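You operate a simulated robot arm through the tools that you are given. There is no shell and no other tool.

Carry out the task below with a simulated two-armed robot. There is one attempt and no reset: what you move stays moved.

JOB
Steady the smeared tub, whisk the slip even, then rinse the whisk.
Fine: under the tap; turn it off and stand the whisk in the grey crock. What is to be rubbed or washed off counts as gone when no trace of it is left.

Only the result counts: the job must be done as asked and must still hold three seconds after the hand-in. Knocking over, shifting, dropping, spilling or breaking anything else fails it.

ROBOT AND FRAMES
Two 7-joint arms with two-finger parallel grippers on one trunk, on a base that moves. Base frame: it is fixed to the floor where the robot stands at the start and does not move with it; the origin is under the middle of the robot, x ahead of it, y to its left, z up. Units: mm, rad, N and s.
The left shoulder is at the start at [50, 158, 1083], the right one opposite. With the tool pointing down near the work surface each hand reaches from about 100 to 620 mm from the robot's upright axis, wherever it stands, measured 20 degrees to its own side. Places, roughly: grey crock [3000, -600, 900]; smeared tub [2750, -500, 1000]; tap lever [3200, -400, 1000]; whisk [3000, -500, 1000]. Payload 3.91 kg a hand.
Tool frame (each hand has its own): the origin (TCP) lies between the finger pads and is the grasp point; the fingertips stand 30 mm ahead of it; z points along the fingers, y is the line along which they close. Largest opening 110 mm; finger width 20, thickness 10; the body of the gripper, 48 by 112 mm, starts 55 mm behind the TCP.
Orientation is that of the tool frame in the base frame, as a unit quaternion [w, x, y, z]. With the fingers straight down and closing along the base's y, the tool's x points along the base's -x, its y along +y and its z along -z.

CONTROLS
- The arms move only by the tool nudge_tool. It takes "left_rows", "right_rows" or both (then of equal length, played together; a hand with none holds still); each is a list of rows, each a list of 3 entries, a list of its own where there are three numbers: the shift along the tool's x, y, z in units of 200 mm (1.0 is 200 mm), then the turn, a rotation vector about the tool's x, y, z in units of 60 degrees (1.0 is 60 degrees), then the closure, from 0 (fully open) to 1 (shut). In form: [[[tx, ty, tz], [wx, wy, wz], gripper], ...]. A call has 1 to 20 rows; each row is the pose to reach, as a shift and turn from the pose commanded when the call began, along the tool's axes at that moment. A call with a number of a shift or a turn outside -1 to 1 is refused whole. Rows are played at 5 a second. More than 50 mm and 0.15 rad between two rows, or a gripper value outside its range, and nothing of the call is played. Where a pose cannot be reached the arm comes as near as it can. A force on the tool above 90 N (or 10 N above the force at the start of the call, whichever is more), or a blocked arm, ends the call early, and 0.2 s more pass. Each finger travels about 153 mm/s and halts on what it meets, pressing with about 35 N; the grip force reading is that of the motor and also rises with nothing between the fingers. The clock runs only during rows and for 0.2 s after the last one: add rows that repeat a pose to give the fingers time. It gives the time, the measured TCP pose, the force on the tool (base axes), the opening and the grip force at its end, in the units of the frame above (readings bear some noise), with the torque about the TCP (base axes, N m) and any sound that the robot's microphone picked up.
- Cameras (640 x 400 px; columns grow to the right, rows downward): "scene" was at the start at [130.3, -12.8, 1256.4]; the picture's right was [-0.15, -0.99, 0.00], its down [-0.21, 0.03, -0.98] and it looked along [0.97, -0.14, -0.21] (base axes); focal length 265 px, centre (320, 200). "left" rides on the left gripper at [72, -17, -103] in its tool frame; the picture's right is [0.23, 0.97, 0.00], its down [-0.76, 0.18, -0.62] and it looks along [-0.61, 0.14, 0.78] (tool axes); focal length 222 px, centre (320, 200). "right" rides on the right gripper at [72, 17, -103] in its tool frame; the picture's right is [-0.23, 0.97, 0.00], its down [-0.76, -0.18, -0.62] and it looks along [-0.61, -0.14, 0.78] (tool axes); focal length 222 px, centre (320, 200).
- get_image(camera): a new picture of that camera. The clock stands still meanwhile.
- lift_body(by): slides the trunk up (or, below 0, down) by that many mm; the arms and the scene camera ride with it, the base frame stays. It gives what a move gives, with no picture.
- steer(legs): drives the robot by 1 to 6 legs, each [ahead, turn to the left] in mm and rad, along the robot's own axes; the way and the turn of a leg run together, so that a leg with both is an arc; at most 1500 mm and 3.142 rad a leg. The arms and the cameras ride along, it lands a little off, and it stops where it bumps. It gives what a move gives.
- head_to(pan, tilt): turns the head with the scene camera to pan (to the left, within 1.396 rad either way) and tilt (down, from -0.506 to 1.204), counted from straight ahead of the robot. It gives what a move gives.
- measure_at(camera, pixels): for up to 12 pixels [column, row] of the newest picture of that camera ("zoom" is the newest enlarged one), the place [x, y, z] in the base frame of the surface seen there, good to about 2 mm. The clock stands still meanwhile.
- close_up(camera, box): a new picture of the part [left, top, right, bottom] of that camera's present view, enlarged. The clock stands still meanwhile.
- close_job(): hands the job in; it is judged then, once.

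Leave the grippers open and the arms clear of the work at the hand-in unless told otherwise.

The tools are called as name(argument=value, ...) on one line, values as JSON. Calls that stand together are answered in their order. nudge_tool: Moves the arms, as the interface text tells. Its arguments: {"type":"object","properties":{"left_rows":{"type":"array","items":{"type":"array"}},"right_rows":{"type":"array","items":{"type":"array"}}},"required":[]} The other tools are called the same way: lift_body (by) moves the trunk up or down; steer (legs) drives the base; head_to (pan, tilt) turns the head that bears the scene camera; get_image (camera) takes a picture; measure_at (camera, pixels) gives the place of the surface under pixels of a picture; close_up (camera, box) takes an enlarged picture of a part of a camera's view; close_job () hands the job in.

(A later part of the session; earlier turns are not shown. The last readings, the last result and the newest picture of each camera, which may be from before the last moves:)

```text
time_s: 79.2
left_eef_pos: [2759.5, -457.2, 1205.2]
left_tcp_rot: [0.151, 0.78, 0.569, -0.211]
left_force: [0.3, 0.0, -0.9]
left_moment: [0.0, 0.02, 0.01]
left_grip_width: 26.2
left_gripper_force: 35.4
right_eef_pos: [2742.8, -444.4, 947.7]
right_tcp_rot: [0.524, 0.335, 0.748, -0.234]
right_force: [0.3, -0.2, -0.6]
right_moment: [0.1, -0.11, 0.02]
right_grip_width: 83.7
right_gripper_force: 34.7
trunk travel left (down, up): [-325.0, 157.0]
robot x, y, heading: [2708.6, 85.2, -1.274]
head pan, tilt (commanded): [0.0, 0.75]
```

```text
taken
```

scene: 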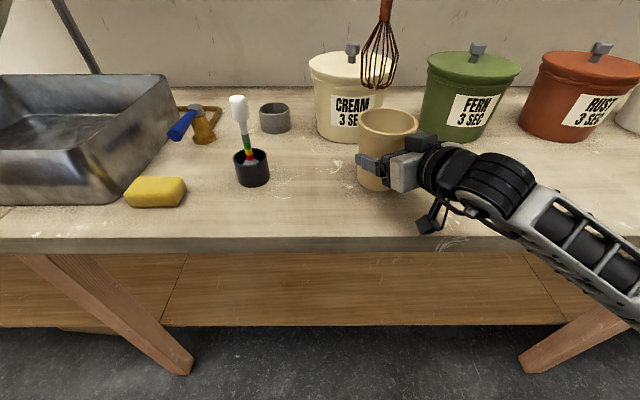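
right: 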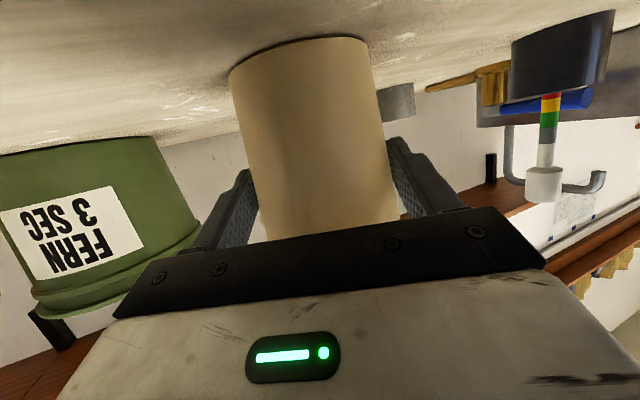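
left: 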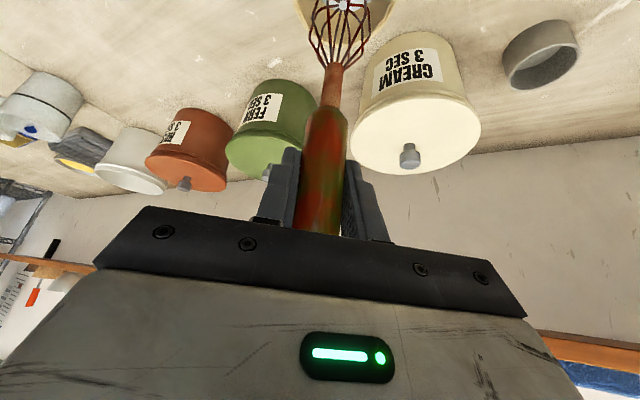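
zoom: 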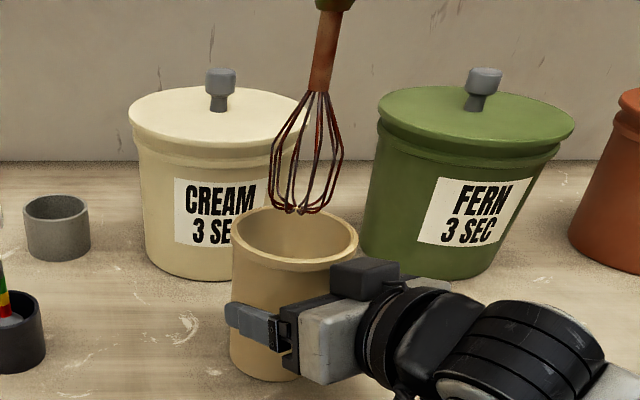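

The whisk hangs over the tub. I measure the tip and stem to check that it's upright and centred.

measure_at(camera="zoom", pixels=[[297, 211], [290, 205], [310, 208], [272, 180], [341, 168], [318, 88], [322, 60], [326, 30], [236, 235], [355, 235], [298, 208], [293, 268]])

measure_at(camera="left", pixels=[[343, 4], [318, 30], [370, 30], [330, 75], [333, 90], [322, 150], [300, 10], [385, 10]])

```text
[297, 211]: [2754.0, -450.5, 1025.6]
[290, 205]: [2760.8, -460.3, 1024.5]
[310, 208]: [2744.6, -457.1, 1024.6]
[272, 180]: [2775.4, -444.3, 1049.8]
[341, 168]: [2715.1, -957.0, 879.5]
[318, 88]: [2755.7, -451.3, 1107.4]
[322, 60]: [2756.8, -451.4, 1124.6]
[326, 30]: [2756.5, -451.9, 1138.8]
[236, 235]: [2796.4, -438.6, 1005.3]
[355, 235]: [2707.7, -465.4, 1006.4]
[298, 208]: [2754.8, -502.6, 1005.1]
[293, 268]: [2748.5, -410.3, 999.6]
```

```text
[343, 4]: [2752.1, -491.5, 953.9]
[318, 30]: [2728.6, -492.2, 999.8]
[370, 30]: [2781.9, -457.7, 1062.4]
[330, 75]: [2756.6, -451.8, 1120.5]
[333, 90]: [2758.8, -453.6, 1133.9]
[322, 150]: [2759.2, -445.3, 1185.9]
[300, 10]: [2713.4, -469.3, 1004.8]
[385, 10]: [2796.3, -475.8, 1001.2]
```

Whisk tip (2753,-457), tub centre ≈(2753,-456): aligned and upright. I lower 80 mm so the wires enter the slip.

nudge_tool(left_rows=[[[0.05, 0, 0.0865], [0, 0, 0], 1], [[0.1, 0, 0.173], [0, 0, 0], 1], [[0.15, 0, 0.26], [0, 0, 0], 1], [[0.2, 0, 0.346], [0, 0, 0], 1], [[0.2, 0, 0.346], [0, 0, 0], 1]])

close_up(camera="scene", box=[320, 10, 480, 200])

get_image(camera="left")

```text
time_s: 80.5
left_eef_pos: [2759.5, -456.3, 1125.0]
left_tcp_rot: [0.15, 0.781, 0.569, -0.211]
left_force: [-0.1, 1.3, -1.0]
left_moment: [-0.03, 0.02, -0.03]
left_grip_width: 26.4
left_gripper_force: 35.0
right_eef_pos: [2743.1, -444.8, 948.2]
right_tcp_rot: [0.523, 0.335, 0.748, -0.235]
right_force: [0.5, 0.2, -0.2]
right_moment: [0.07, -0.16, 0.0]
right_grip_width: 83.8
right_gripper_force: 34.9
trunk travel left (down, up): [-325.0, 157.0]
robot x, y, heading: [2709.1, 81.8, -1.277]
head pan, tilt (commanded): [0.0, 0.75]
```

```text
2.11 times, centred on (400, 105) of scene
```

zoom: 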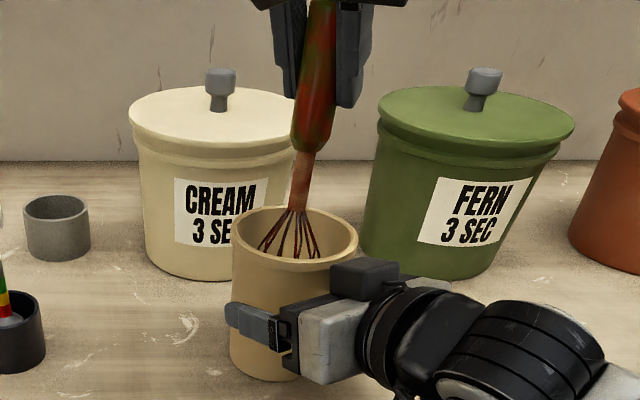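

```text
taken
```

left: 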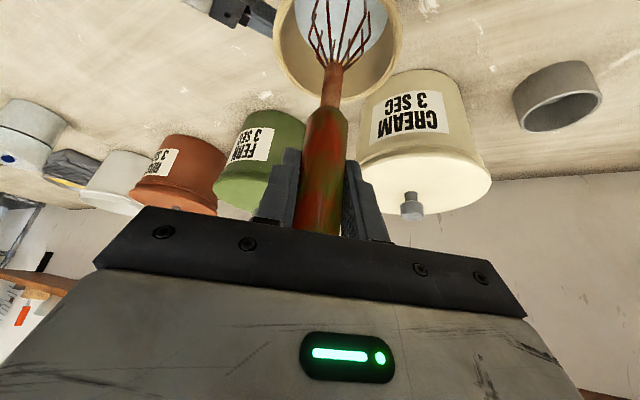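

The wires are in the slip. I lower another 42 mm (tip ≈ z 903), still above the tub floor.

nudge_tool(left_rows=[[[0.05, 0, 0.0865], [0, 0, 0], 1], [[0.105, 0, 0.182], [0, 0, 0], 1], [[0.105, 0, 0.182], [0, 0, 0], 1]])

close_up(camera="scene", box=[320, 10, 480, 200])

close_up(camera="left", box=[240, 0, 440, 120])

```text
time_s: 81.2
left_eef_pos: [2758.7, -457.3, 1081.8]
left_tcp_rot: [0.151, 0.78, 0.569, -0.212]
left_force: [-0.3, -0.3, -1.8]
left_moment: [0.0, -0.01, -0.02]
left_grip_width: 26.1
left_gripper_force: 34.7
right_eef_pos: [2741.5, -445.6, 948.6]
right_tcp_rot: [0.524, 0.334, 0.748, -0.233]
right_force: [0.5, 0.9, 0.1]
right_moment: [0.09, -0.14, 0.05]
right_grip_width: 83.8
right_gripper_force: 35.3
trunk travel left (down, up): [-325.0, 157.0]
robot x, y, heading: [2706.2, 85.6, -1.275]
head pan, tilt (commanded): [0.0, 0.75]
```

```text
2.11 times, centred on (400, 105) of scene
```

zoom: 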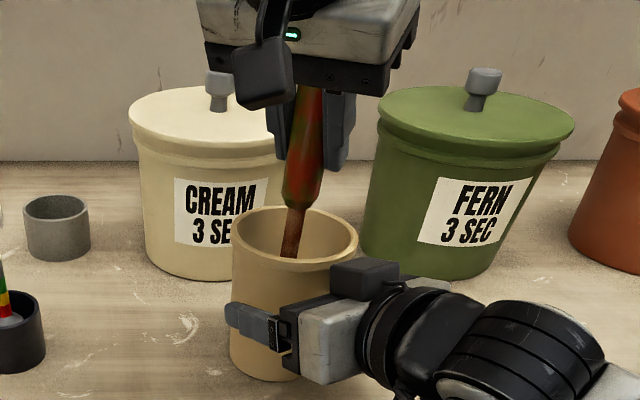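

```text
3.20 times, centred on (340, 60) of left
```

zoom: 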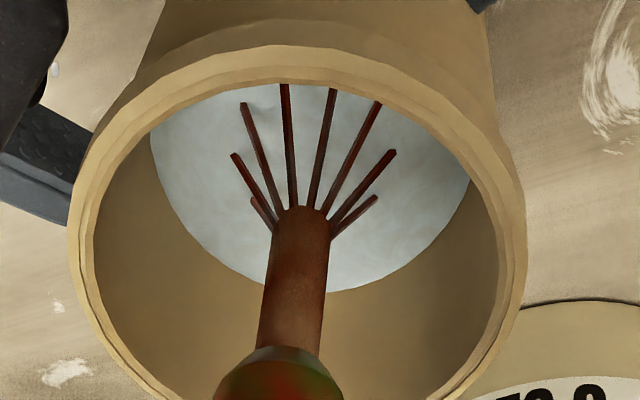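

The slip looks mottled; the whisk is centred in it. I stir in circles of 11 mm radius, three turns, the right hand holding the tub.

nudge_tool(left_rows=[[[0.0146, 0.0523, -0.0086], [0, 0, 0], 1], [[0.0465, 0.0114, -0.027], [0, 0, 0], 1], [[0.0319, -0.0409, -0.0184], [0, 0, 0], 1], [[-0.0146, -0.0523, 0.0086], [0, 0, 0], 1], [[-0.0465, -0.0114, 0.027], [0, 0, 0], 1], [[-0.0319, 0.0409, 0.0184], [0, 0, 0], 1], [[0.0146, 0.0523, -0.0086], [0, 0, 0], 1], [[0.0465, 0.0114, -0.027], [0, 0, 0], 1], [[0.0319, -0.0409, -0.0184], [0, 0, 0], 1], [[-0.0146, -0.0523, 0.0086], [0, 0, 0], 1], [[-0.0465, -0.0114, 0.027], [0, 0, 0], 1], [[-0.0319, 0.0409, 0.0184], [0, 0, 0], 1], [[0.0146, 0.0523, -0.0086], [0, 0, 0], 1], [[0.0465, 0.0114, -0.027], [0, 0, 0], 1], [[0.0319, -0.0409, -0.0184], [0, 0, 0], 1], [[-0.0146, -0.0523, 0.0086], [0, 0, 0], 1], [[-0.0465, -0.0114, 0.027], [0, 0, 0], 1], [[-0.0319, 0.0409, 0.0184], [0, 0, 0], 1], [[0.0146, 0.0523, -0.0086], [0, 0, 0], 1], [[0, 0, 0], [0, 0, 0], 1]])

close_up(camera="left", box=[240, 0, 440, 120])

close_up(camera="scene", box=[320, 10, 480, 200])

```text
time_s: 85.5
left_eef_pos: [2756.9, -456.6, 1083.8]
left_tcp_rot: [0.151, 0.78, 0.569, -0.21]
left_force: [-0.5, 0.8, -1.3]
left_moment: [-0.01, 0.03, 0.01]
left_grip_width: 25.9
left_gripper_force: 34.9
right_eef_pos: [2743.4, -444.7, 947.8]
right_tcp_rot: [0.524, 0.335, 0.748, -0.234]
right_force: [-0.9, 0.5, 0.0]
right_moment: [0.13, -0.06, 0.03]
right_grip_width: 83.4
right_gripper_force: 34.8
trunk travel left (down, up): [-325.0, 157.0]
robot x, y, heading: [2707.8, 82.2, -1.277]
head pan, tilt (commanded): [0.0, 0.75]
```

```text
3.20 times, centred on (340, 60) of left
```

zoom: 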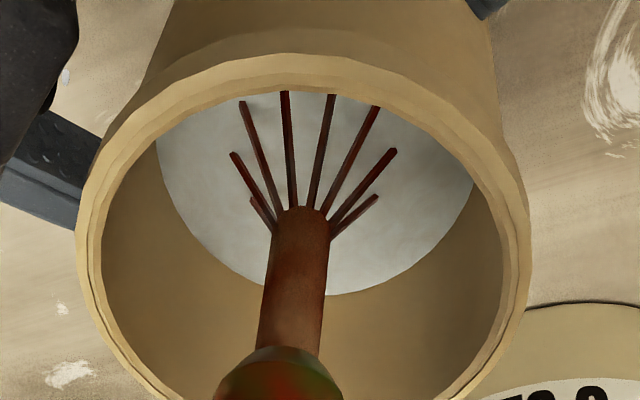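

```text
2.11 times, centred on (400, 105) of scene
```

zoom: 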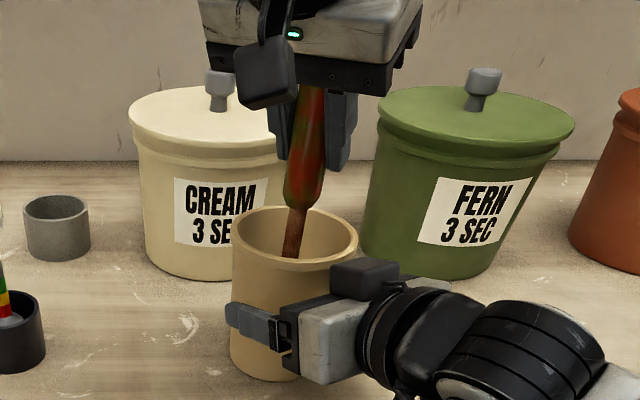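

The slip has turned from bluish and mottled toward an even off-white. I keep stirring with another three turns, then compare.

nudge_tool(left_rows=[[[0.0146, 0.0523, -0.0086], [0, 0, 0], 1], [[0.0465, 0.0114, -0.027], [0, 0, 0], 1], [[0.0319, -0.0409, -0.0184], [0, 0, 0], 1], [[-0.0146, -0.0523, 0.0086], [0, 0, 0], 1], [[-0.0465, -0.0114, 0.027], [0, 0, 0], 1], [[-0.0319, 0.0409, 0.0184], [0, 0, 0], 1], [[0.0146, 0.0523, -0.0086], [0, 0, 0], 1], [[0.0465, 0.0114, -0.027], [0, 0, 0], 1], [[0.0319, -0.0409, -0.0184], [0, 0, 0], 1], [[-0.0146, -0.0523, 0.0086], [0, 0, 0], 1], [[-0.0465, -0.0114, 0.027], [0, 0, 0], 1], [[-0.0319, 0.0409, 0.0184], [0, 0, 0], 1], [[0.0146, 0.0523, -0.0086], [0, 0, 0], 1], [[0.0465, 0.0114, -0.027], [0, 0, 0], 1], [[0.0319, -0.0409, -0.0184], [0, 0, 0], 1], [[-0.0146, -0.0523, 0.0086], [0, 0, 0], 1], [[-0.0465, -0.0114, 0.027], [0, 0, 0], 1], [[-0.0319, 0.0409, 0.0184], [0, 0, 0], 1], [[0.0146, 0.0523, -0.0086], [0, 0, 0], 1], [[0, 0, 0], [0, 0, 0], 1]])

close_up(camera="left", box=[240, 0, 440, 120])

```text
time_s: 89.7
left_eef_pos: [2755.4, -457.1, 1086.0]
left_tcp_rot: [0.151, 0.779, 0.57, -0.211]
left_force: [0.7, -0.8, -1.6]
left_moment: [-0.03, 0.0, 0.0]
left_grip_width: 26.1
left_gripper_force: 35.6
right_eef_pos: [2743.4, -443.4, 948.8]
right_tcp_rot: [0.523, 0.334, 0.748, -0.234]
right_force: [-1.2, 1.1, -0.4]
right_moment: [0.11, 0.0, 0.04]
right_grip_width: 83.1
right_gripper_force: 35.4
trunk travel left (down, up): [-325.0, 157.0]
robot x, y, heading: [2708.3, 84.4, -1.276]
head pan, tilt (commanded): [0.0, 0.75]
```

```text
3.20 times, centred on (340, 60) of left
```

zoom: 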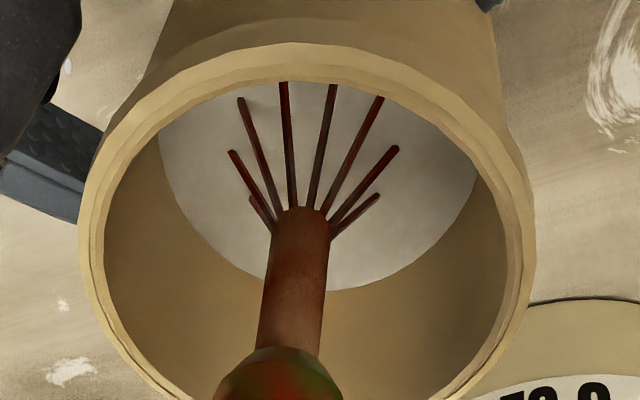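

The colour is still drifting (now a warmer off-white), so mixing goes on. I stir again, with the whisk 4 mm lower to make up for the drift.

nudge_tool(left_rows=[[[0.0246, 0.0523, 0.0087], [0, 0, 0], 1], [[0.0565, 0.0114, -0.0097], [0, 0, 0], 1], [[0.0419, -0.0409, -0.0011], [0, 0, 0], 1], [[-0.0046, -0.0523, 0.0259], [0, 0, 0], 1], [[-0.0365, -0.0114, 0.0443], [0, 0, 0], 1], [[-0.0219, 0.0409, 0.0357], [0, 0, 0], 1], [[0.0246, 0.0523, 0.0087], [0, 0, 0], 1], [[0.0565, 0.0114, -0.0097], [0, 0, 0], 1], [[0.0419, -0.0409, -0.0011], [0, 0, 0], 1], [[-0.0046, -0.0523, 0.0259], [0, 0, 0], 1], [[-0.0365, -0.0114, 0.0443], [0, 0, 0], 1], [[-0.0219, 0.0409, 0.0357], [0, 0, 0], 1], [[0.0246, 0.0523, 0.0087], [0, 0, 0], 1], [[0.0565, 0.0114, -0.0097], [0, 0, 0], 1], [[0.0419, -0.0409, -0.0011], [0, 0, 0], 1], [[-0.0046, -0.0523, 0.0259], [0, 0, 0], 1], [[-0.0365, -0.0114, 0.0443], [0, 0, 0], 1], [[-0.0219, 0.0409, 0.0357], [0, 0, 0], 1], [[0.0246, 0.0523, 0.0087], [0, 0, 0], 1], [[0.01, 0, 0.0173], [0, 0, 0], 1]])

close_up(camera="left", box=[240, 0, 440, 120])

```text
time_s: 93.8
left_eef_pos: [2757.3, -457.4, 1082.4]
left_tcp_rot: [0.151, 0.78, 0.569, -0.211]
left_force: [0.7, -0.1, -0.8]
left_moment: [-0.01, 0.03, 0.01]
left_grip_width: 26.1
left_gripper_force: 35.1
right_eef_pos: [2742.3, -445.4, 948.6]
right_tcp_rot: [0.524, 0.334, 0.748, -0.234]
right_force: [-0.6, 0.9, 0.1]
right_moment: [0.12, 0.03, 0.03]
right_grip_width: 82.5
right_gripper_force: 34.8
trunk travel left (down, up): [-325.0, 157.0]
robot x, y, heading: [2706.2, 84.5, -1.271]
head pan, tilt (commanded): [0.0, 0.75]
```

```text
3.20 times, centred on (340, 60) of left
```

zoom: 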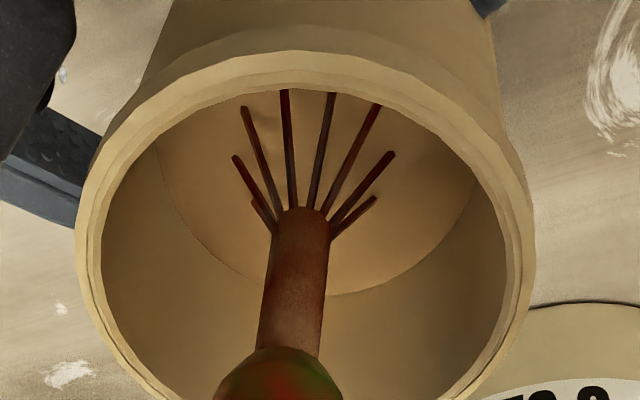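

The slip is now an even tan. The right grip width crept from 84 to 82.5 mm, so I check whether the tub has moved or risen.

close_up(camera="scene", box=[320, 10, 480, 200])

measure_at(camera="zoom", pixels=[[236, 235], [355, 235], [310, 208], [280, 265], [240, 360], [270, 375], [250, 290], [260, 372], [280, 205], [245, 385]])

```text
2.11 times, centred on (400, 105) of scene
```

zoom: 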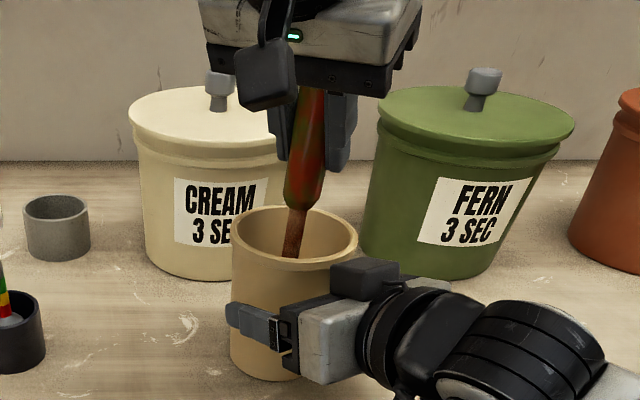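

```text
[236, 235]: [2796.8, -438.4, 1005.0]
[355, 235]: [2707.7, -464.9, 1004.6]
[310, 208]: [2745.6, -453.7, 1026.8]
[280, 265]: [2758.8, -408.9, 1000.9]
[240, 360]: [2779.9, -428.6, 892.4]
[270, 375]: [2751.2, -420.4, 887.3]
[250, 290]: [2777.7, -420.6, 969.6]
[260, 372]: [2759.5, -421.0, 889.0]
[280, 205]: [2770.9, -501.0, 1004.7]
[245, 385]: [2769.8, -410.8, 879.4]
```

The tub stands exactly where it was (rim z 1005). One more round of stirring to make sure the slip is fully even.

nudge_tool(left_rows=[[[0.0146, 0.0523, -0.0086], [0, 0, 0], 1], [[0.0465, 0.0114, -0.027], [0, 0, 0], 1], [[0.0319, -0.0409, -0.0184], [0, 0, 0], 1], [[-0.0146, -0.0523, 0.0086], [0, 0, 0], 1], [[-0.0465, -0.0114, 0.027], [0, 0, 0], 1], [[-0.0319, 0.0409, 0.0184], [0, 0, 0], 1], [[0.0146, 0.0523, -0.0086], [0, 0, 0], 1], [[0.0465, 0.0114, -0.027], [0, 0, 0], 1], [[0.0319, -0.0409, -0.0184], [0, 0, 0], 1], [[-0.0146, -0.0523, 0.0086], [0, 0, 0], 1], [[-0.0465, -0.0114, 0.027], [0, 0, 0], 1], [[-0.0319, 0.0409, 0.0184], [0, 0, 0], 1], [[0.0146, 0.0523, -0.0086], [0, 0, 0], 1], [[0.0465, 0.0114, -0.027], [0, 0, 0], 1], [[0.0319, -0.0409, -0.0184], [0, 0, 0], 1], [[-0.0146, -0.0523, 0.0086], [0, 0, 0], 1], [[-0.0465, -0.0114, 0.027], [0, 0, 0], 1], [[-0.0319, 0.0409, 0.0184], [0, 0, 0], 1], [[0.0146, 0.0523, -0.0086], [0, 0, 0], 1], [[0, 0, 0], [0, 0, 0], 1]])

close_up(camera="left", box=[240, 0, 440, 120])

```text
time_s: 98.0
left_eef_pos: [2757.3, -457.2, 1079.8]
left_tcp_rot: [0.151, 0.78, 0.569, -0.211]
left_force: [0.1, -0.7, -1.9]
left_moment: [0.0, -0.02, 0.0]
left_grip_width: 25.9
left_gripper_force: 35.2
right_eef_pos: [2741.9, -445.2, 948.0]
right_tcp_rot: [0.524, 0.335, 0.748, -0.234]
right_force: [-0.6, 1.3, 0.1]
right_moment: [0.1, -0.01, 0.03]
right_grip_width: 82.3
right_gripper_force: 35.7
trunk travel left (down, up): [-325.0, 157.0]
robot x, y, heading: [2706.2, 88.9, -1.28]
head pan, tilt (commanded): [0.0, 0.75]
```

```text
3.20 times, centred on (340, 60) of left
```

zoom: 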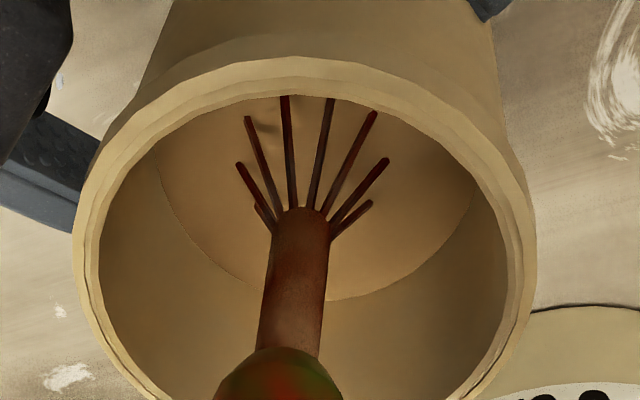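

No further change: the slip is even. I lift the whisk out slowly, let it drip over the tub for two seconds, then raise it above the rim.

nudge_tool(left_rows=[[[-0.05, 0, -0.086], [0, 0, 0], 1], [[-0.1, 0, -0.173], [0, 0, 0], 1], [[-0.15, 0, -0.26], [0, 0, 0], 1], [[-0.188, 0, -0.324], [0, 0, 0], 1], [[-0.188, 0, -0.324], [0, 0, 0], 1], [[-0.188, 0, -0.324], [0, 0, 0], 1], [[-0.188, 0, -0.324], [0, 0, 0], 1], [[-0.188, 0, -0.324], [0, 0, 0], 1], [[-0.188, 0, -0.324], [0, 0, 0], 1], [[-0.188, 0, -0.324], [0, 0, 0], 1], [[-0.188, 0, -0.324], [0, 0, 0], 1], [[-0.188, 0, -0.324], [0, 0, 0], 1], [[-0.188, 0, -0.324], [0, 0, 0], 1], [[-0.188, 0, -0.324], [0, 0, 0], 1], [[-0.25, 0, -0.432], [0, 0, 0], 1], [[-0.32, 0, -0.55], [0, 0, 0], 1], [[-0.377, 0, -0.649], [0, 0, 0], 1], [[-0.377, 0, -0.649], [0, 0, 0], 1], [[-0.377, 0, -0.649], [0, 0, 0], 1]])

close_up(camera="scene", box=[320, 10, 480, 200])

close_up(camera="left", box=[240, 0, 440, 120])

```text
time_s: 102.0
left_eef_pos: [2758.0, -459.5, 1229.1]
left_tcp_rot: [0.151, 0.781, 0.568, -0.211]
left_force: [-0.4, 0.7, -1.0]
left_moment: [-0.02, 0.01, 0.01]
left_grip_width: 26.1
left_gripper_force: 34.9
right_eef_pos: [2742.7, -445.1, 947.5]
right_tcp_rot: [0.524, 0.334, 0.748, -0.234]
right_force: [-0.8, -0.5, -0.1]
right_moment: [0.07, -0.01, 0.0]
right_grip_width: 82.4
right_gripper_force: 35.1
trunk travel left (down, up): [-325.0, 157.0]
robot x, y, heading: [2708.9, 86.9, -1.274]
head pan, tilt (commanded): [0.0, 0.75]
```

```text
2.11 times, centred on (400, 105) of scene
```

zoom: 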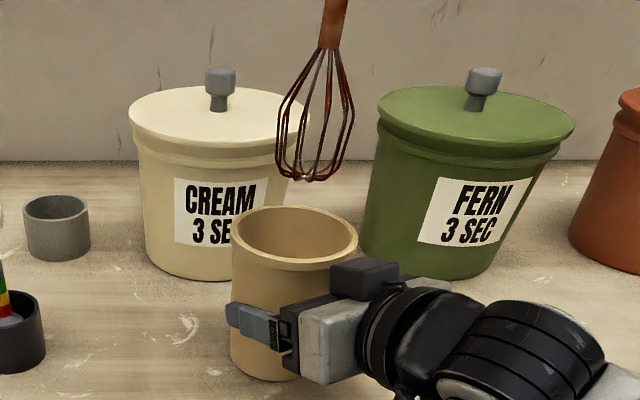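

```text
3.20 times, centred on (340, 60) of left
```

zoom: 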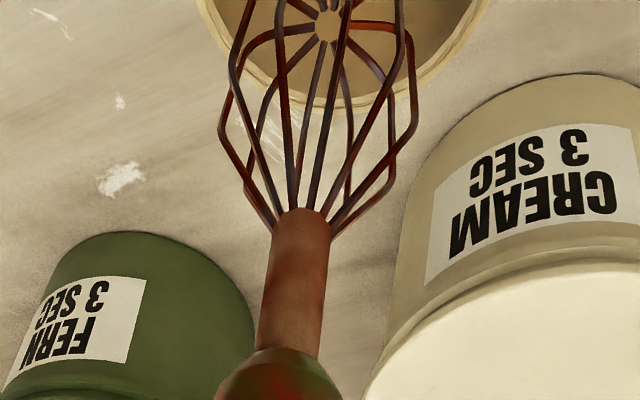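

The whisk is clear of the tub. Now I open the right fingers and draw the right hand straight back along its axis, then up.

nudge_tool(right_rows=[[[0, 0, 0], [0, 0, 0], 0.15], [[0, 0, 0], [0, 0, 0], 0.0], [[0, 0, 0], [0, 0, 0], 0.0], [[0, 0, -0.15], [0, 0, 0], 0], [[0, 0, -0.35], [0, 0, 0], 0], [[0, 0, -0.55], [0, 0, 0], 0], [[0, 0, -0.7], [0, 0, 0], 0], [[0, 0, -0.7], [0, 0, 0], 0]])

get_image(camera="scene")

```text
time_s: 103.8
left_eef_pos: [2757.5, -457.8, 1230.4]
left_tcp_rot: [0.151, 0.78, 0.57, -0.211]
left_force: [0.0, 0.0, -1.4]
left_moment: [0.02, 0.0, 0.05]
left_grip_width: 26.2
left_gripper_force: 34.8
right_eef_pos: [2654.3, -377.9, 992.0]
right_tcp_rot: [0.524, 0.334, 0.748, -0.233]
right_force: [0.5, 0.6, 0.5]
right_moment: [0.0, -0.04, -0.01]
right_grip_width: 109.9
right_gripper_force: 0.0
right hand out of reach, approached as far as the arm can: row 6, 7, 8
trunk travel left (down, up): [-325.0, 157.0]
robot x, y, heading: [2707.7, 84.4, -1.276]
head pan, tilt (commanded): [0.0, 0.75]
```

```text
taken
```

scene: 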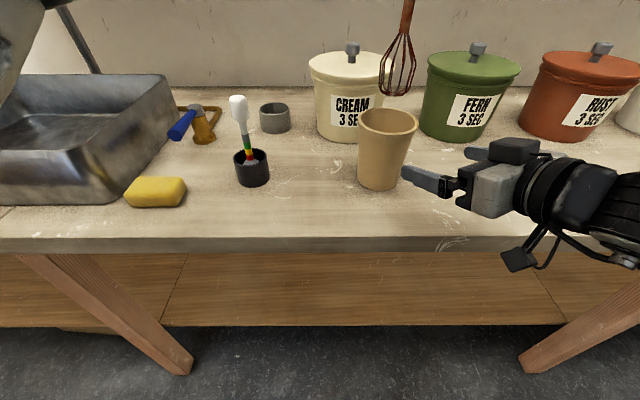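

The tub stands free and untouched. I take a high zoom of the whisk head to see what clings to it.

close_up(camera="scene", box=[365, 20, 435, 105])

close_up(camera="left", box=[290, 0, 390, 80])

```text
4.71 times, centred on (400, 62) of scene
```

zoom: 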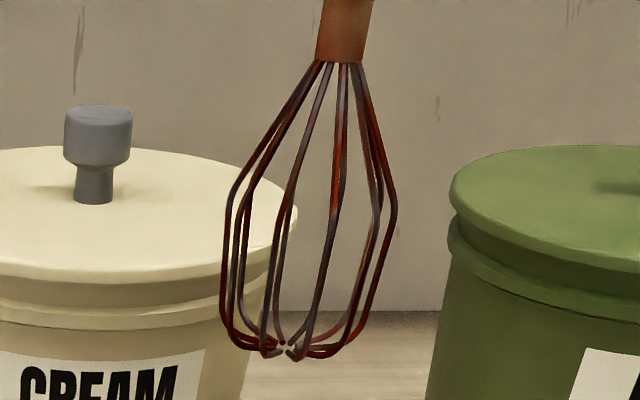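

```text
5.00 times, centred on (340, 40) of left
```

zoom: 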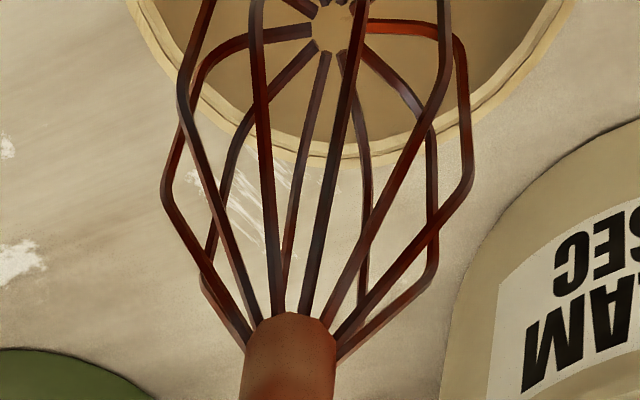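

The wires carry a reddish-brown residue — that's what must be rinsed off. First I bring the right hand up and back toward tool-down.

nudge_tool(right_rows=[[[-0.12, 0, -0.043], [0, 0.13, 0], 0], [[-0.24, 0, -0.086], [0, 0.26, 0], 0], [[-0.36, 0, -0.13], [0, 0.39, 0], 0], [[-0.48, 0, -0.172], [0, 0.52, 0], 0], [[-0.6, 0, -0.215], [0, 0.65, 0], 0], [[-0.705, 0, -0.257], [0, 0.78, 0], 0]])

get_image(camera="scene")

```text
time_s: 105.2
left_eef_pos: [2758.4, -457.4, 1229.9]
left_tcp_rot: [0.151, 0.78, 0.569, -0.211]
left_force: [0.0, 0.3, -1.4]
left_moment: [0.0, 0.04, -0.02]
left_grip_width: 26.0
left_gripper_force: 35.1
right_eef_pos: [2656.8, -377.6, 1142.2]
right_tcp_rot: [0.182, 0.4, 0.895, -0.083]
right_force: [0.0, 0.1, 0.4]
right_moment: [0.0, -0.01, 0.01]
right_grip_width: 109.9
right_gripper_force: 0.1
trunk travel left (down, up): [-325.0, 157.0]
robot x, y, heading: [2710.1, 82.8, -1.28]
head pan, tilt (commanded): [0.0, 0.75]
```

```text
taken
```

scene: 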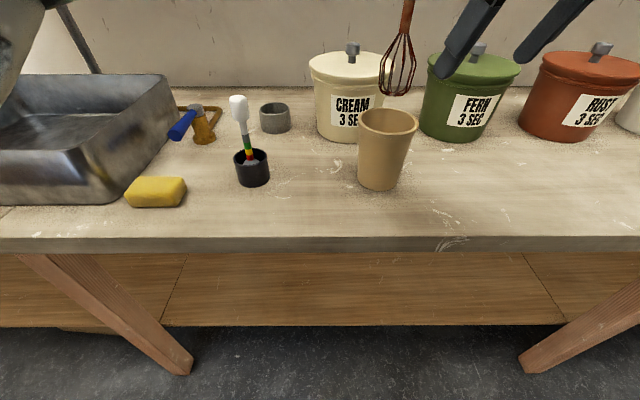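

All clear. I back off 260 mm, turn left, drive 400 mm along the bench and turn back to face it.

steer(legs=[[-260, 0], [0, 1.571], [400, 0], [0, -1.571]])

get_image(camera="scene")

```text
time_s: 116.9
left_eef_pos: [3083.7, -77.4, 1229.4]
left_tcp_rot: [0.155, 0.77, 0.583, -0.208]
left_force: [-1.2, -0.1, -0.4]
left_moment: [0.02, 0.02, -0.02]
left_grip_width: 25.9
left_gripper_force: 35.3
right_eef_pos: [2980.4, 0.2, 1142.5]
right_tcp_rot: [0.185, 0.384, 0.901, -0.078]
right_force: [-1.1, 0.4, -0.1]
right_moment: [0.03, -0.01, -0.02]
right_grip_width: 110.1
right_gripper_force: 0.0
trunk travel left (down, up): [-325.0, 157.0]
robot x, y, heading: [3013.3, 464.7, -1.238]
head pan, tilt (commanded): [0.0, 0.75]
```

```text
taken
```

scene: 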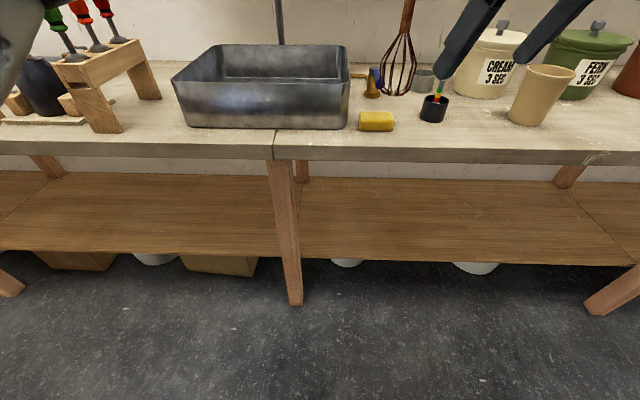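

I stand at u≈-95, 660 mm off the bench. I correct the heading slightly and drive 315 mm forward.

steer(legs=[[0, -0.031], [315, 0]])

head_to(pan=0.2, tilt=0.55)

get_image(camera="scene")

```text
time_s: 119.4
left_eef_pos: [3159.8, -371.4, 1229.4]
left_tcp_rot: [0.152, 0.779, 0.571, -0.211]
left_force: [0.1, -0.2, -1.2]
left_moment: [0.02, -0.01, -0.01]
left_grip_width: 26.2
left_gripper_force: 35.4
right_eef_pos: [3058.8, -290.6, 1141.7]
right_tcp_rot: [0.184, 0.397, 0.896, -0.081]
right_force: [0.2, 0.6, 0.0]
right_moment: [-0.01, 0.0, 0.01]
right_grip_width: 110.0
right_gripper_force: 0.1
trunk travel left (down, up): [-325.0, 157.0]
robot x, y, heading: [3107.9, 171.2, -1.275]
head pan, tilt (commanded): [0.0, 0.75]
```

```text
time_s: 120.1
left_eef_pos: [3158.7, -372.0, 1230.1]
left_tcp_rot: [0.152, 0.778, 0.572, -0.21]
left_force: [-0.7, 0.0, -0.4]
left_moment: [-0.01, 0.01, -0.01]
left_grip_width: 26.2
left_gripper_force: 34.5
right_eef_pos: [3058.8, -290.7, 1141.6]
right_tcp_rot: [0.184, 0.397, 0.895, -0.082]
right_force: [0.2, 0.9, -1.0]
right_moment: [0.02, 0.01, -0.02]
right_grip_width: 110.1
right_gripper_force: 0.1
trunk travel left (down, up): [-325.0, 157.0]
robot x, y, heading: [3104.4, 175.4, -1.27]
head pan, tilt (commanded): [0.201, 0.55]
```

```text
taken
```

scene: 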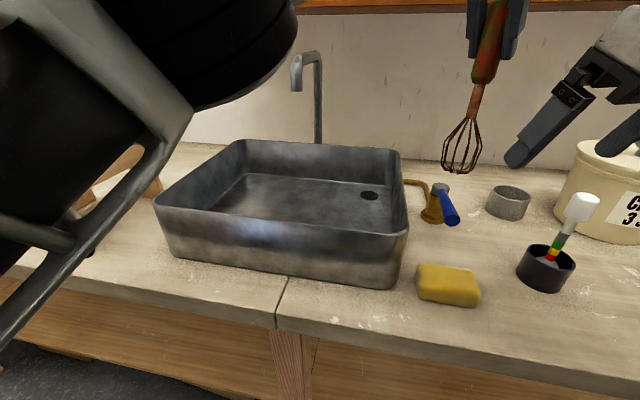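

The whisk hangs over the lever region. I swing the left hand to the left over the sink's front, turning its yaw back to straight ahead.

nudge_tool(left_rows=[[[0.138, 0.116, -0.089], [-0.042, 0, -0.072], 1], [[0.277, 0.232, -0.177], [-0.084, 0, -0.144], 1], [[0.415, 0.348, -0.266], [-0.126, 0, -0.216], 1], [[0.554, 0.463, -0.354], [-0.167, 0, -0.288], 1], [[0.692, 0.579, -0.443], [-0.209, 0, -0.36], 1], [[0.831, 0.695, -0.531], [-0.251, 0, -0.432], 1], [[0.969, 0.811, -0.62], [-0.293, -0.001, -0.504], 1], [[0.969, 0.811, -0.62], [-0.293, -0.001, -0.504], 1]])

get_image(camera="scene")

get_image(camera="left")

```text
time_s: 121.9
left_eef_pos: [3382.7, -198.4, 1241.6]
left_tcp_rot: [0.208, 0.571, 0.779, -0.154]
left_force: [0.9, -0.1, -1.8]
left_moment: [-0.03, 0.01, -0.04]
left_grip_width: 26.0
left_gripper_force: 35.0
right_eef_pos: [3057.2, -290.6, 1141.8]
right_tcp_rot: [0.184, 0.397, 0.896, -0.082]
right_force: [0.6, -0.2, -0.7]
right_moment: [-0.01, -0.04, -0.04]
right_grip_width: 110.0
right_gripper_force: 0.1
trunk travel left (down, up): [-325.0, 157.0]
robot x, y, heading: [3104.6, 173.3, -1.268]
head pan, tilt (commanded): [0.201, 0.55]
```

```text
taken
```

scene: 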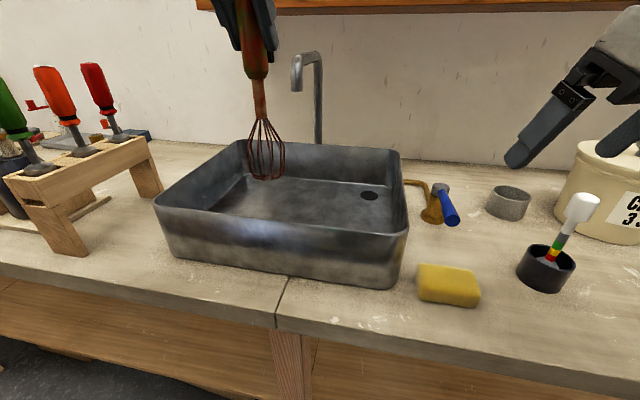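

```text
taken
```

left: 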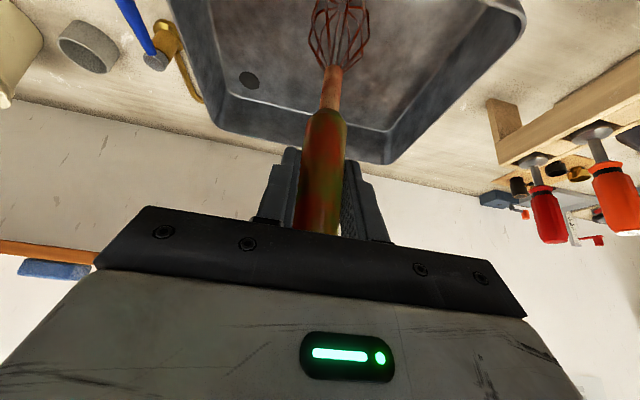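

The whisk is over the sink. Now the tap: I bring the right hand above the blue lever, yawed straight ahead, fingers 60 mm apart to straddle it.

nudge_tool(right_rows=[[[-0.128, -0.016, 0.14], [0.041, 0, 0.096], 0.2], [[-0.257, -0.033, 0.28], [0.083, 0, 0.192], 0.45], [[-0.385, -0.05, 0.419], [0.124, 0, 0.288], 0.45], [[-0.514, -0.066, 0.559], [0.165, 0, 0.384], 0.45], [[-0.514, -0.066, 0.559], [0.165, 0, 0.384], 0.45]])

get_image(camera="scene")

get_image(camera="right")

```text
time_s: 123.1
left_eef_pos: [3383.2, -198.9, 1240.2]
left_tcp_rot: [0.208, 0.572, 0.778, -0.155]
left_force: [-0.8, 0.9, -0.3]
left_moment: [-0.01, 0.01, 0.03]
left_grip_width: 25.9
left_gripper_force: 35.0
right_eef_pos: [3139.6, -401.6, 1081.6]
right_tcp_rot: [0.162, 0.582, 0.788, -0.121]
right_force: [-1.3, 0.1, 0.2]
right_moment: [-0.04, -0.03, -0.01]
right_grip_width: 60.3
right_gripper_force: 0.0
trunk travel left (down, up): [-325.0, 157.0]
robot x, y, heading: [3107.6, 169.1, -1.273]
head pan, tilt (commanded): [0.201, 0.55]
```

```text
taken
```

scene: 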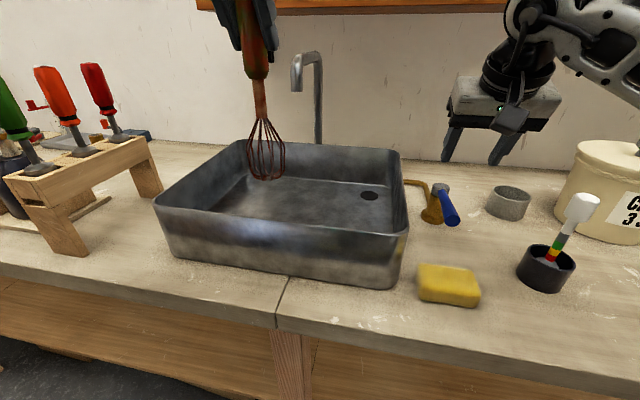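

```text
taken
```

right: 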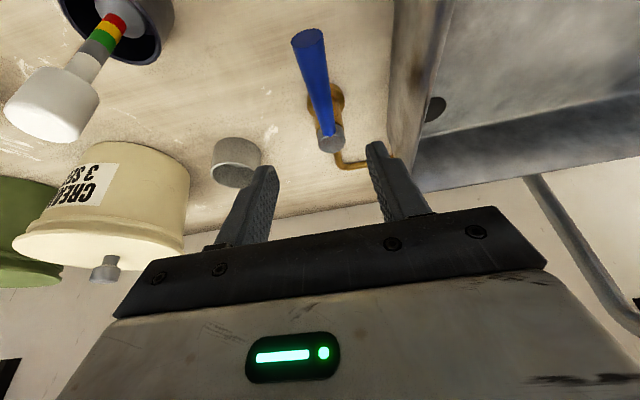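

The right camera shows the lever from its tip (308,38) to the cap (330,138). I measure along it.

measure_at(camera="right", pixels=[[308, 40], [312, 60], [316, 80], [321, 105], [325, 125], [331, 138], [300, 62], [328, 60], [340, 100], [345, 160], [235, 160], [415, 100]])

```text
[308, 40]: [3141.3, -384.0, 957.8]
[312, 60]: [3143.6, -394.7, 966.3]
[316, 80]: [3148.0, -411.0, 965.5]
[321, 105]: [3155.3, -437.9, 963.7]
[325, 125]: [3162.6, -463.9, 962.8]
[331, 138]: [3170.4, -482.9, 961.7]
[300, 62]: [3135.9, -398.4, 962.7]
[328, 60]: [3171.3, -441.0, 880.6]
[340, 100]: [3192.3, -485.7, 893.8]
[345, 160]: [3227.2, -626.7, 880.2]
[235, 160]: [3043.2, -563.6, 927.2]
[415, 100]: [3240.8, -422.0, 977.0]
```

The lever runs straight toward me, top at z≈965. I lower the right hand so the fingers stand either side of it near the tip, without touching.

nudge_tool(right_rows=[[[0.053, 0.012, 0.147], [0, 0, 0], 0.45], [[0.107, 0.024, 0.293], [0, 0, 0], 0.45], [[0.16, 0.024, 0.44], [0, 0, 0], 0.45], [[0.214, 0.024, 0.586], [0, 0, 0], 0.45], [[0.214, 0.024, 0.586], [0, 0, 0], 0.45]])

get_image(camera="right")

get_image(camera="scene")

```text
time_s: 124.3
left_eef_pos: [3384.1, -198.9, 1240.3]
left_tcp_rot: [0.207, 0.572, 0.779, -0.154]
left_force: [1.0, -0.5, -0.2]
left_moment: [0.02, 0.0, -0.01]
left_grip_width: 26.0
left_gripper_force: 34.7
right_eef_pos: [3146.9, -408.8, 955.0]
right_tcp_rot: [0.161, 0.582, 0.788, -0.121]
right_force: [0.7, 0.1, -0.7]
right_moment: [0.04, -0.03, -0.02]
right_grip_width: 60.4
right_gripper_force: 0.1
trunk travel left (down, up): [-325.0, 157.0]
robot x, y, heading: [3107.9, 172.5, -1.27]
head pan, tilt (commanded): [0.201, 0.55]
```

```text
taken
```

right: 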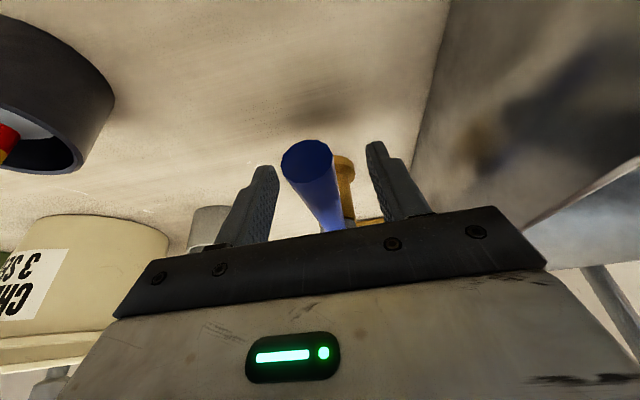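

```text
taken
```

scene: 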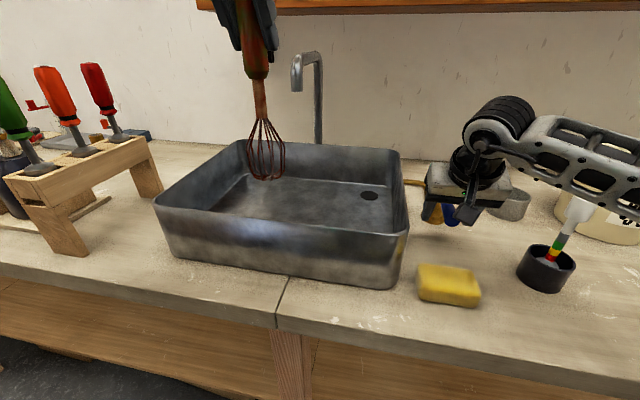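

The lever is between the fingers. The right forearm passes near the gauge at (580,205); I check its height there before pushing.

measure_at(camera="scene", pixels=[[600, 190], [575, 180], [620, 205], [590, 165], [575, 208], [585, 205], [540, 185], [500, 190], [470, 200], [620, 185]])

close_up(camera="scene", box=[400, 90, 640, 300])

```text
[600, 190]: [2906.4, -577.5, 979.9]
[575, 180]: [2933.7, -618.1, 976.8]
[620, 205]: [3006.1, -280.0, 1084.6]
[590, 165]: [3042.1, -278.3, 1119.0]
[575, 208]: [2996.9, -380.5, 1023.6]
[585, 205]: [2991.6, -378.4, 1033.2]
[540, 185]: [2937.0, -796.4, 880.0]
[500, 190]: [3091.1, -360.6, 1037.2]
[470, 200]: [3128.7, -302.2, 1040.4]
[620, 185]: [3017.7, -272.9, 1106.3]
```

```text
1.90 times, centred on (520, 195) of scene
```

zoom: 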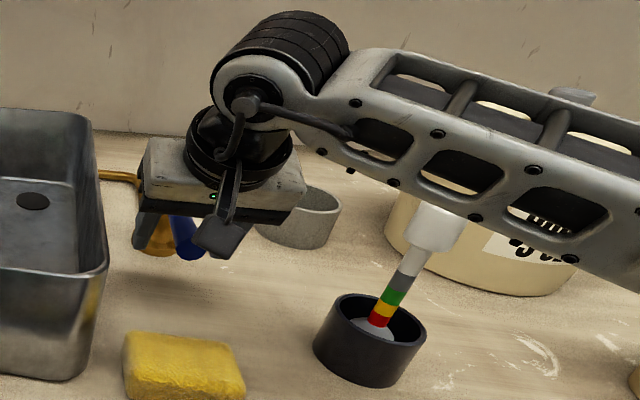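

The forearm stays about 90 mm from the gauge. I first try pushing the lever to the left (toward the sink) gently, 45 mm of hand travel, watching forces and sounds.

nudge_tool(right_rows=[[[0, 0.06, 0], [0, 0, 0], 0.45], [[0, 0.1, 0], [0, 0, 0], 0.45], [[0, 0.14, 0], [0, 0, 0], 0.45], [[0, 0.18, 0], [0, 0, 0], 0.45], [[0, 0.22, 0], [0, 0, 0], 0.45], [[0, 0.22, 0], [0, 0, 0], 0.45]])

get_image(camera="right")

get_image(camera="scene")

```text
time_s: 125.7
left_eef_pos: [3376.8, -198.1, 1243.5]
left_tcp_rot: [0.21, 0.572, 0.778, -0.153]
left_force: [0.1, -0.8, -1.0]
left_moment: [0.01, -0.03, 0.03]
left_grip_width: 26.1
left_gripper_force: 35.3
right_eef_pos: [3175.5, -399.5, 955.6]
right_tcp_rot: [0.155, 0.589, 0.783, -0.124]
right_force: [-58.5, -0.4, 2.7]
right_moment: [-0.65, -0.37, 0.17]
right_grip_width: 78.0
right_gripper_force: 17.9
trunk travel left (down, up): [-325.0, 157.0]
robot x, y, heading: [3104.8, 172.4, -1.268]
head pan, tilt (commanded): [0.201, 0.55]
```

```text
taken
```

right: 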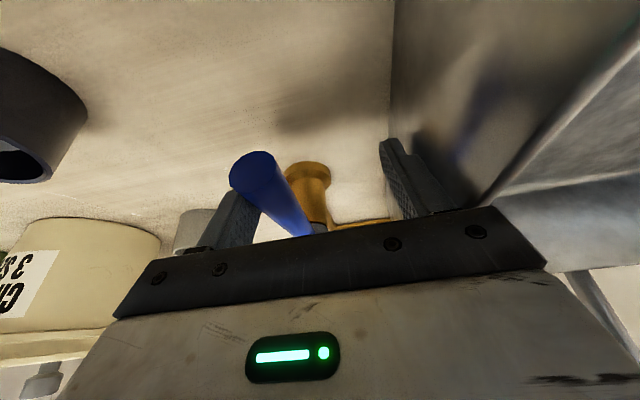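

```text
taken
```

scene: 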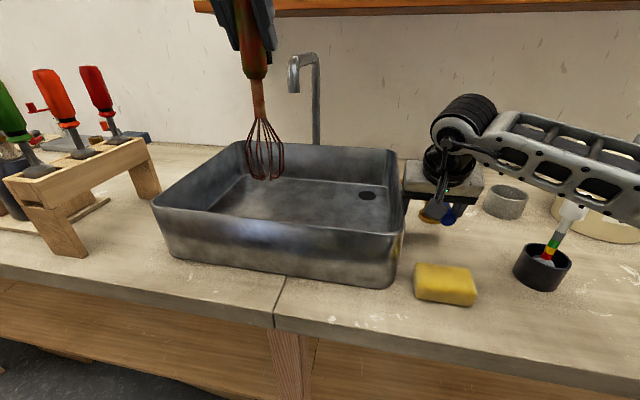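

The lever would not go left (58 N against a stop), so it is shut there and must turn to the right. I back off and push it to the right along its arc, to about 30°.

nudge_tool(right_rows=[[[0, -0.12, 0], [0, 0, 0], 0.45], [[0, -0.22, 0], [0, 0, 0], 0.45], [[0, -0.32, 0], [0, 0, 0], 0.45], [[-0.004, -0.37, 0.002], [0, 0, 0], 0.45], [[-0.0124, -0.4185, 0.0053], [0, 0, 0], 0.45], [[-0.03, -0.47, 0.012], [0, 0, 0], 0.45], [[-0.048, -0.5125, 0.021], [0, 0, 0], 0.45], [[-0.048, -0.5125, 0.021], [0, 0, 0], 0.45]])

get_image(camera="right")

get_image(camera="scene")

```text
time_s: 127.5
left_eef_pos: [3383.4, -198.4, 1240.6]
left_tcp_rot: [0.207, 0.571, 0.779, -0.155]
left_force: [0.6, 0.2, -1.5]
left_moment: [0.01, -0.01, 0.0]
left_grip_width: 26.1
left_gripper_force: 34.6
right_eef_pos: [3095.3, -436.0, 954.1]
right_tcp_rot: [0.161, 0.583, 0.787, -0.121]
right_force: [-0.1, 1.0, -0.1]
right_moment: [-0.01, 0.02, -0.01]
right_grip_width: 60.6
right_gripper_force: 0.7
trunk travel left (down, up): [-325.0, 157.0]
robot x, y, heading: [3107.1, 173.4, -1.271]
head pan, tilt (commanded): [0.201, 0.55]
```

```text
taken
```

right: 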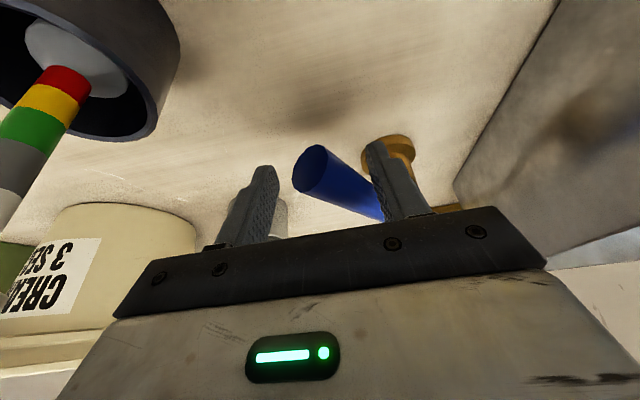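

```text
taken
```

scene: 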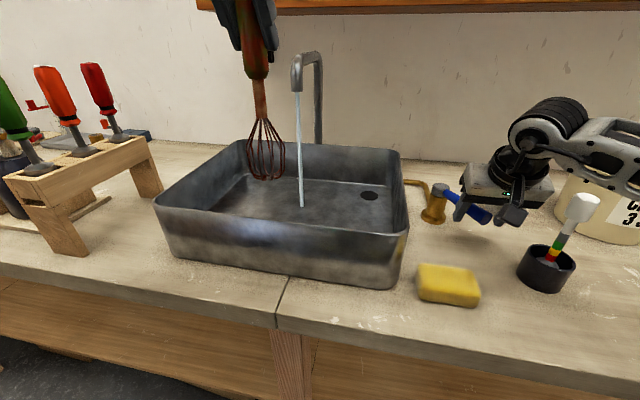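

Water is running: a stream from the spout (297,92) down to the sink floor (302,207). The right hand stays. Now I swing the left hand so the whisk tilts 45° with its head forward into the stream, over the sink.

nudge_tool(left_rows=[[[0.011, 0.001, 0.148], [0, -0.125, 0], 1], [[0.023, 0.002, 0.297], [0, -0.25, 0], 1], [[0.034, 0.003, 0.445], [0, -0.375, 0], 1], [[0.045, 0.004, 0.593], [0, -0.5, 0], 1], [[0.057, 0.005, 0.742], [0, -0.625, 0], 1], [[0.068, 0.006, 0.89], [0, -0.75, 0], 1], [[0.068, 0.006, 0.89], [0, -0.75, 0], 1]])

get_image(camera="scene")

get_image(camera="left")

```text
time_s: 129.1
left_eef_pos: [3404.7, -275.5, 1075.4]
left_tcp_rot: [0.49, 0.469, 0.639, -0.362]
left_force: [-0.2, 0.1, -0.6]
left_moment: [0.08, 0.01, 0.03]
left_grip_width: 26.2
left_gripper_force: 35.4
right_eef_pos: [3096.8, -435.7, 953.8]
right_tcp_rot: [0.163, 0.581, 0.788, -0.119]
right_force: [0.6, 0.5, 0.4]
right_moment: [-0.05, 0.02, -0.02]
right_grip_width: 60.4
right_gripper_force: 0.0
trunk travel left (down, up): [-325.0, 157.0]
robot x, y, heading: [3102.6, 169.6, -1.27]
head pan, tilt (commanded): [0.201, 0.55]
```

```text
taken
```

scene: 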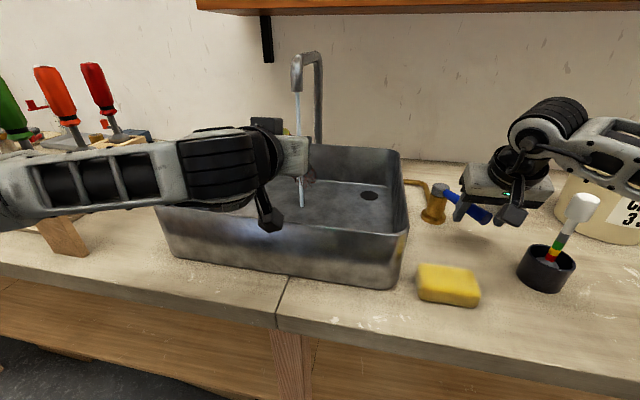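

```text
taken
```

left: 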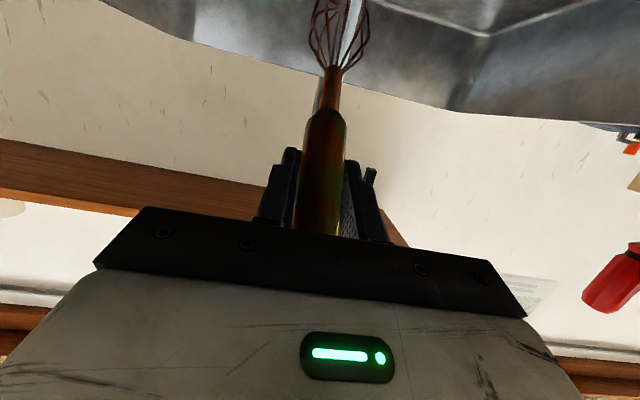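

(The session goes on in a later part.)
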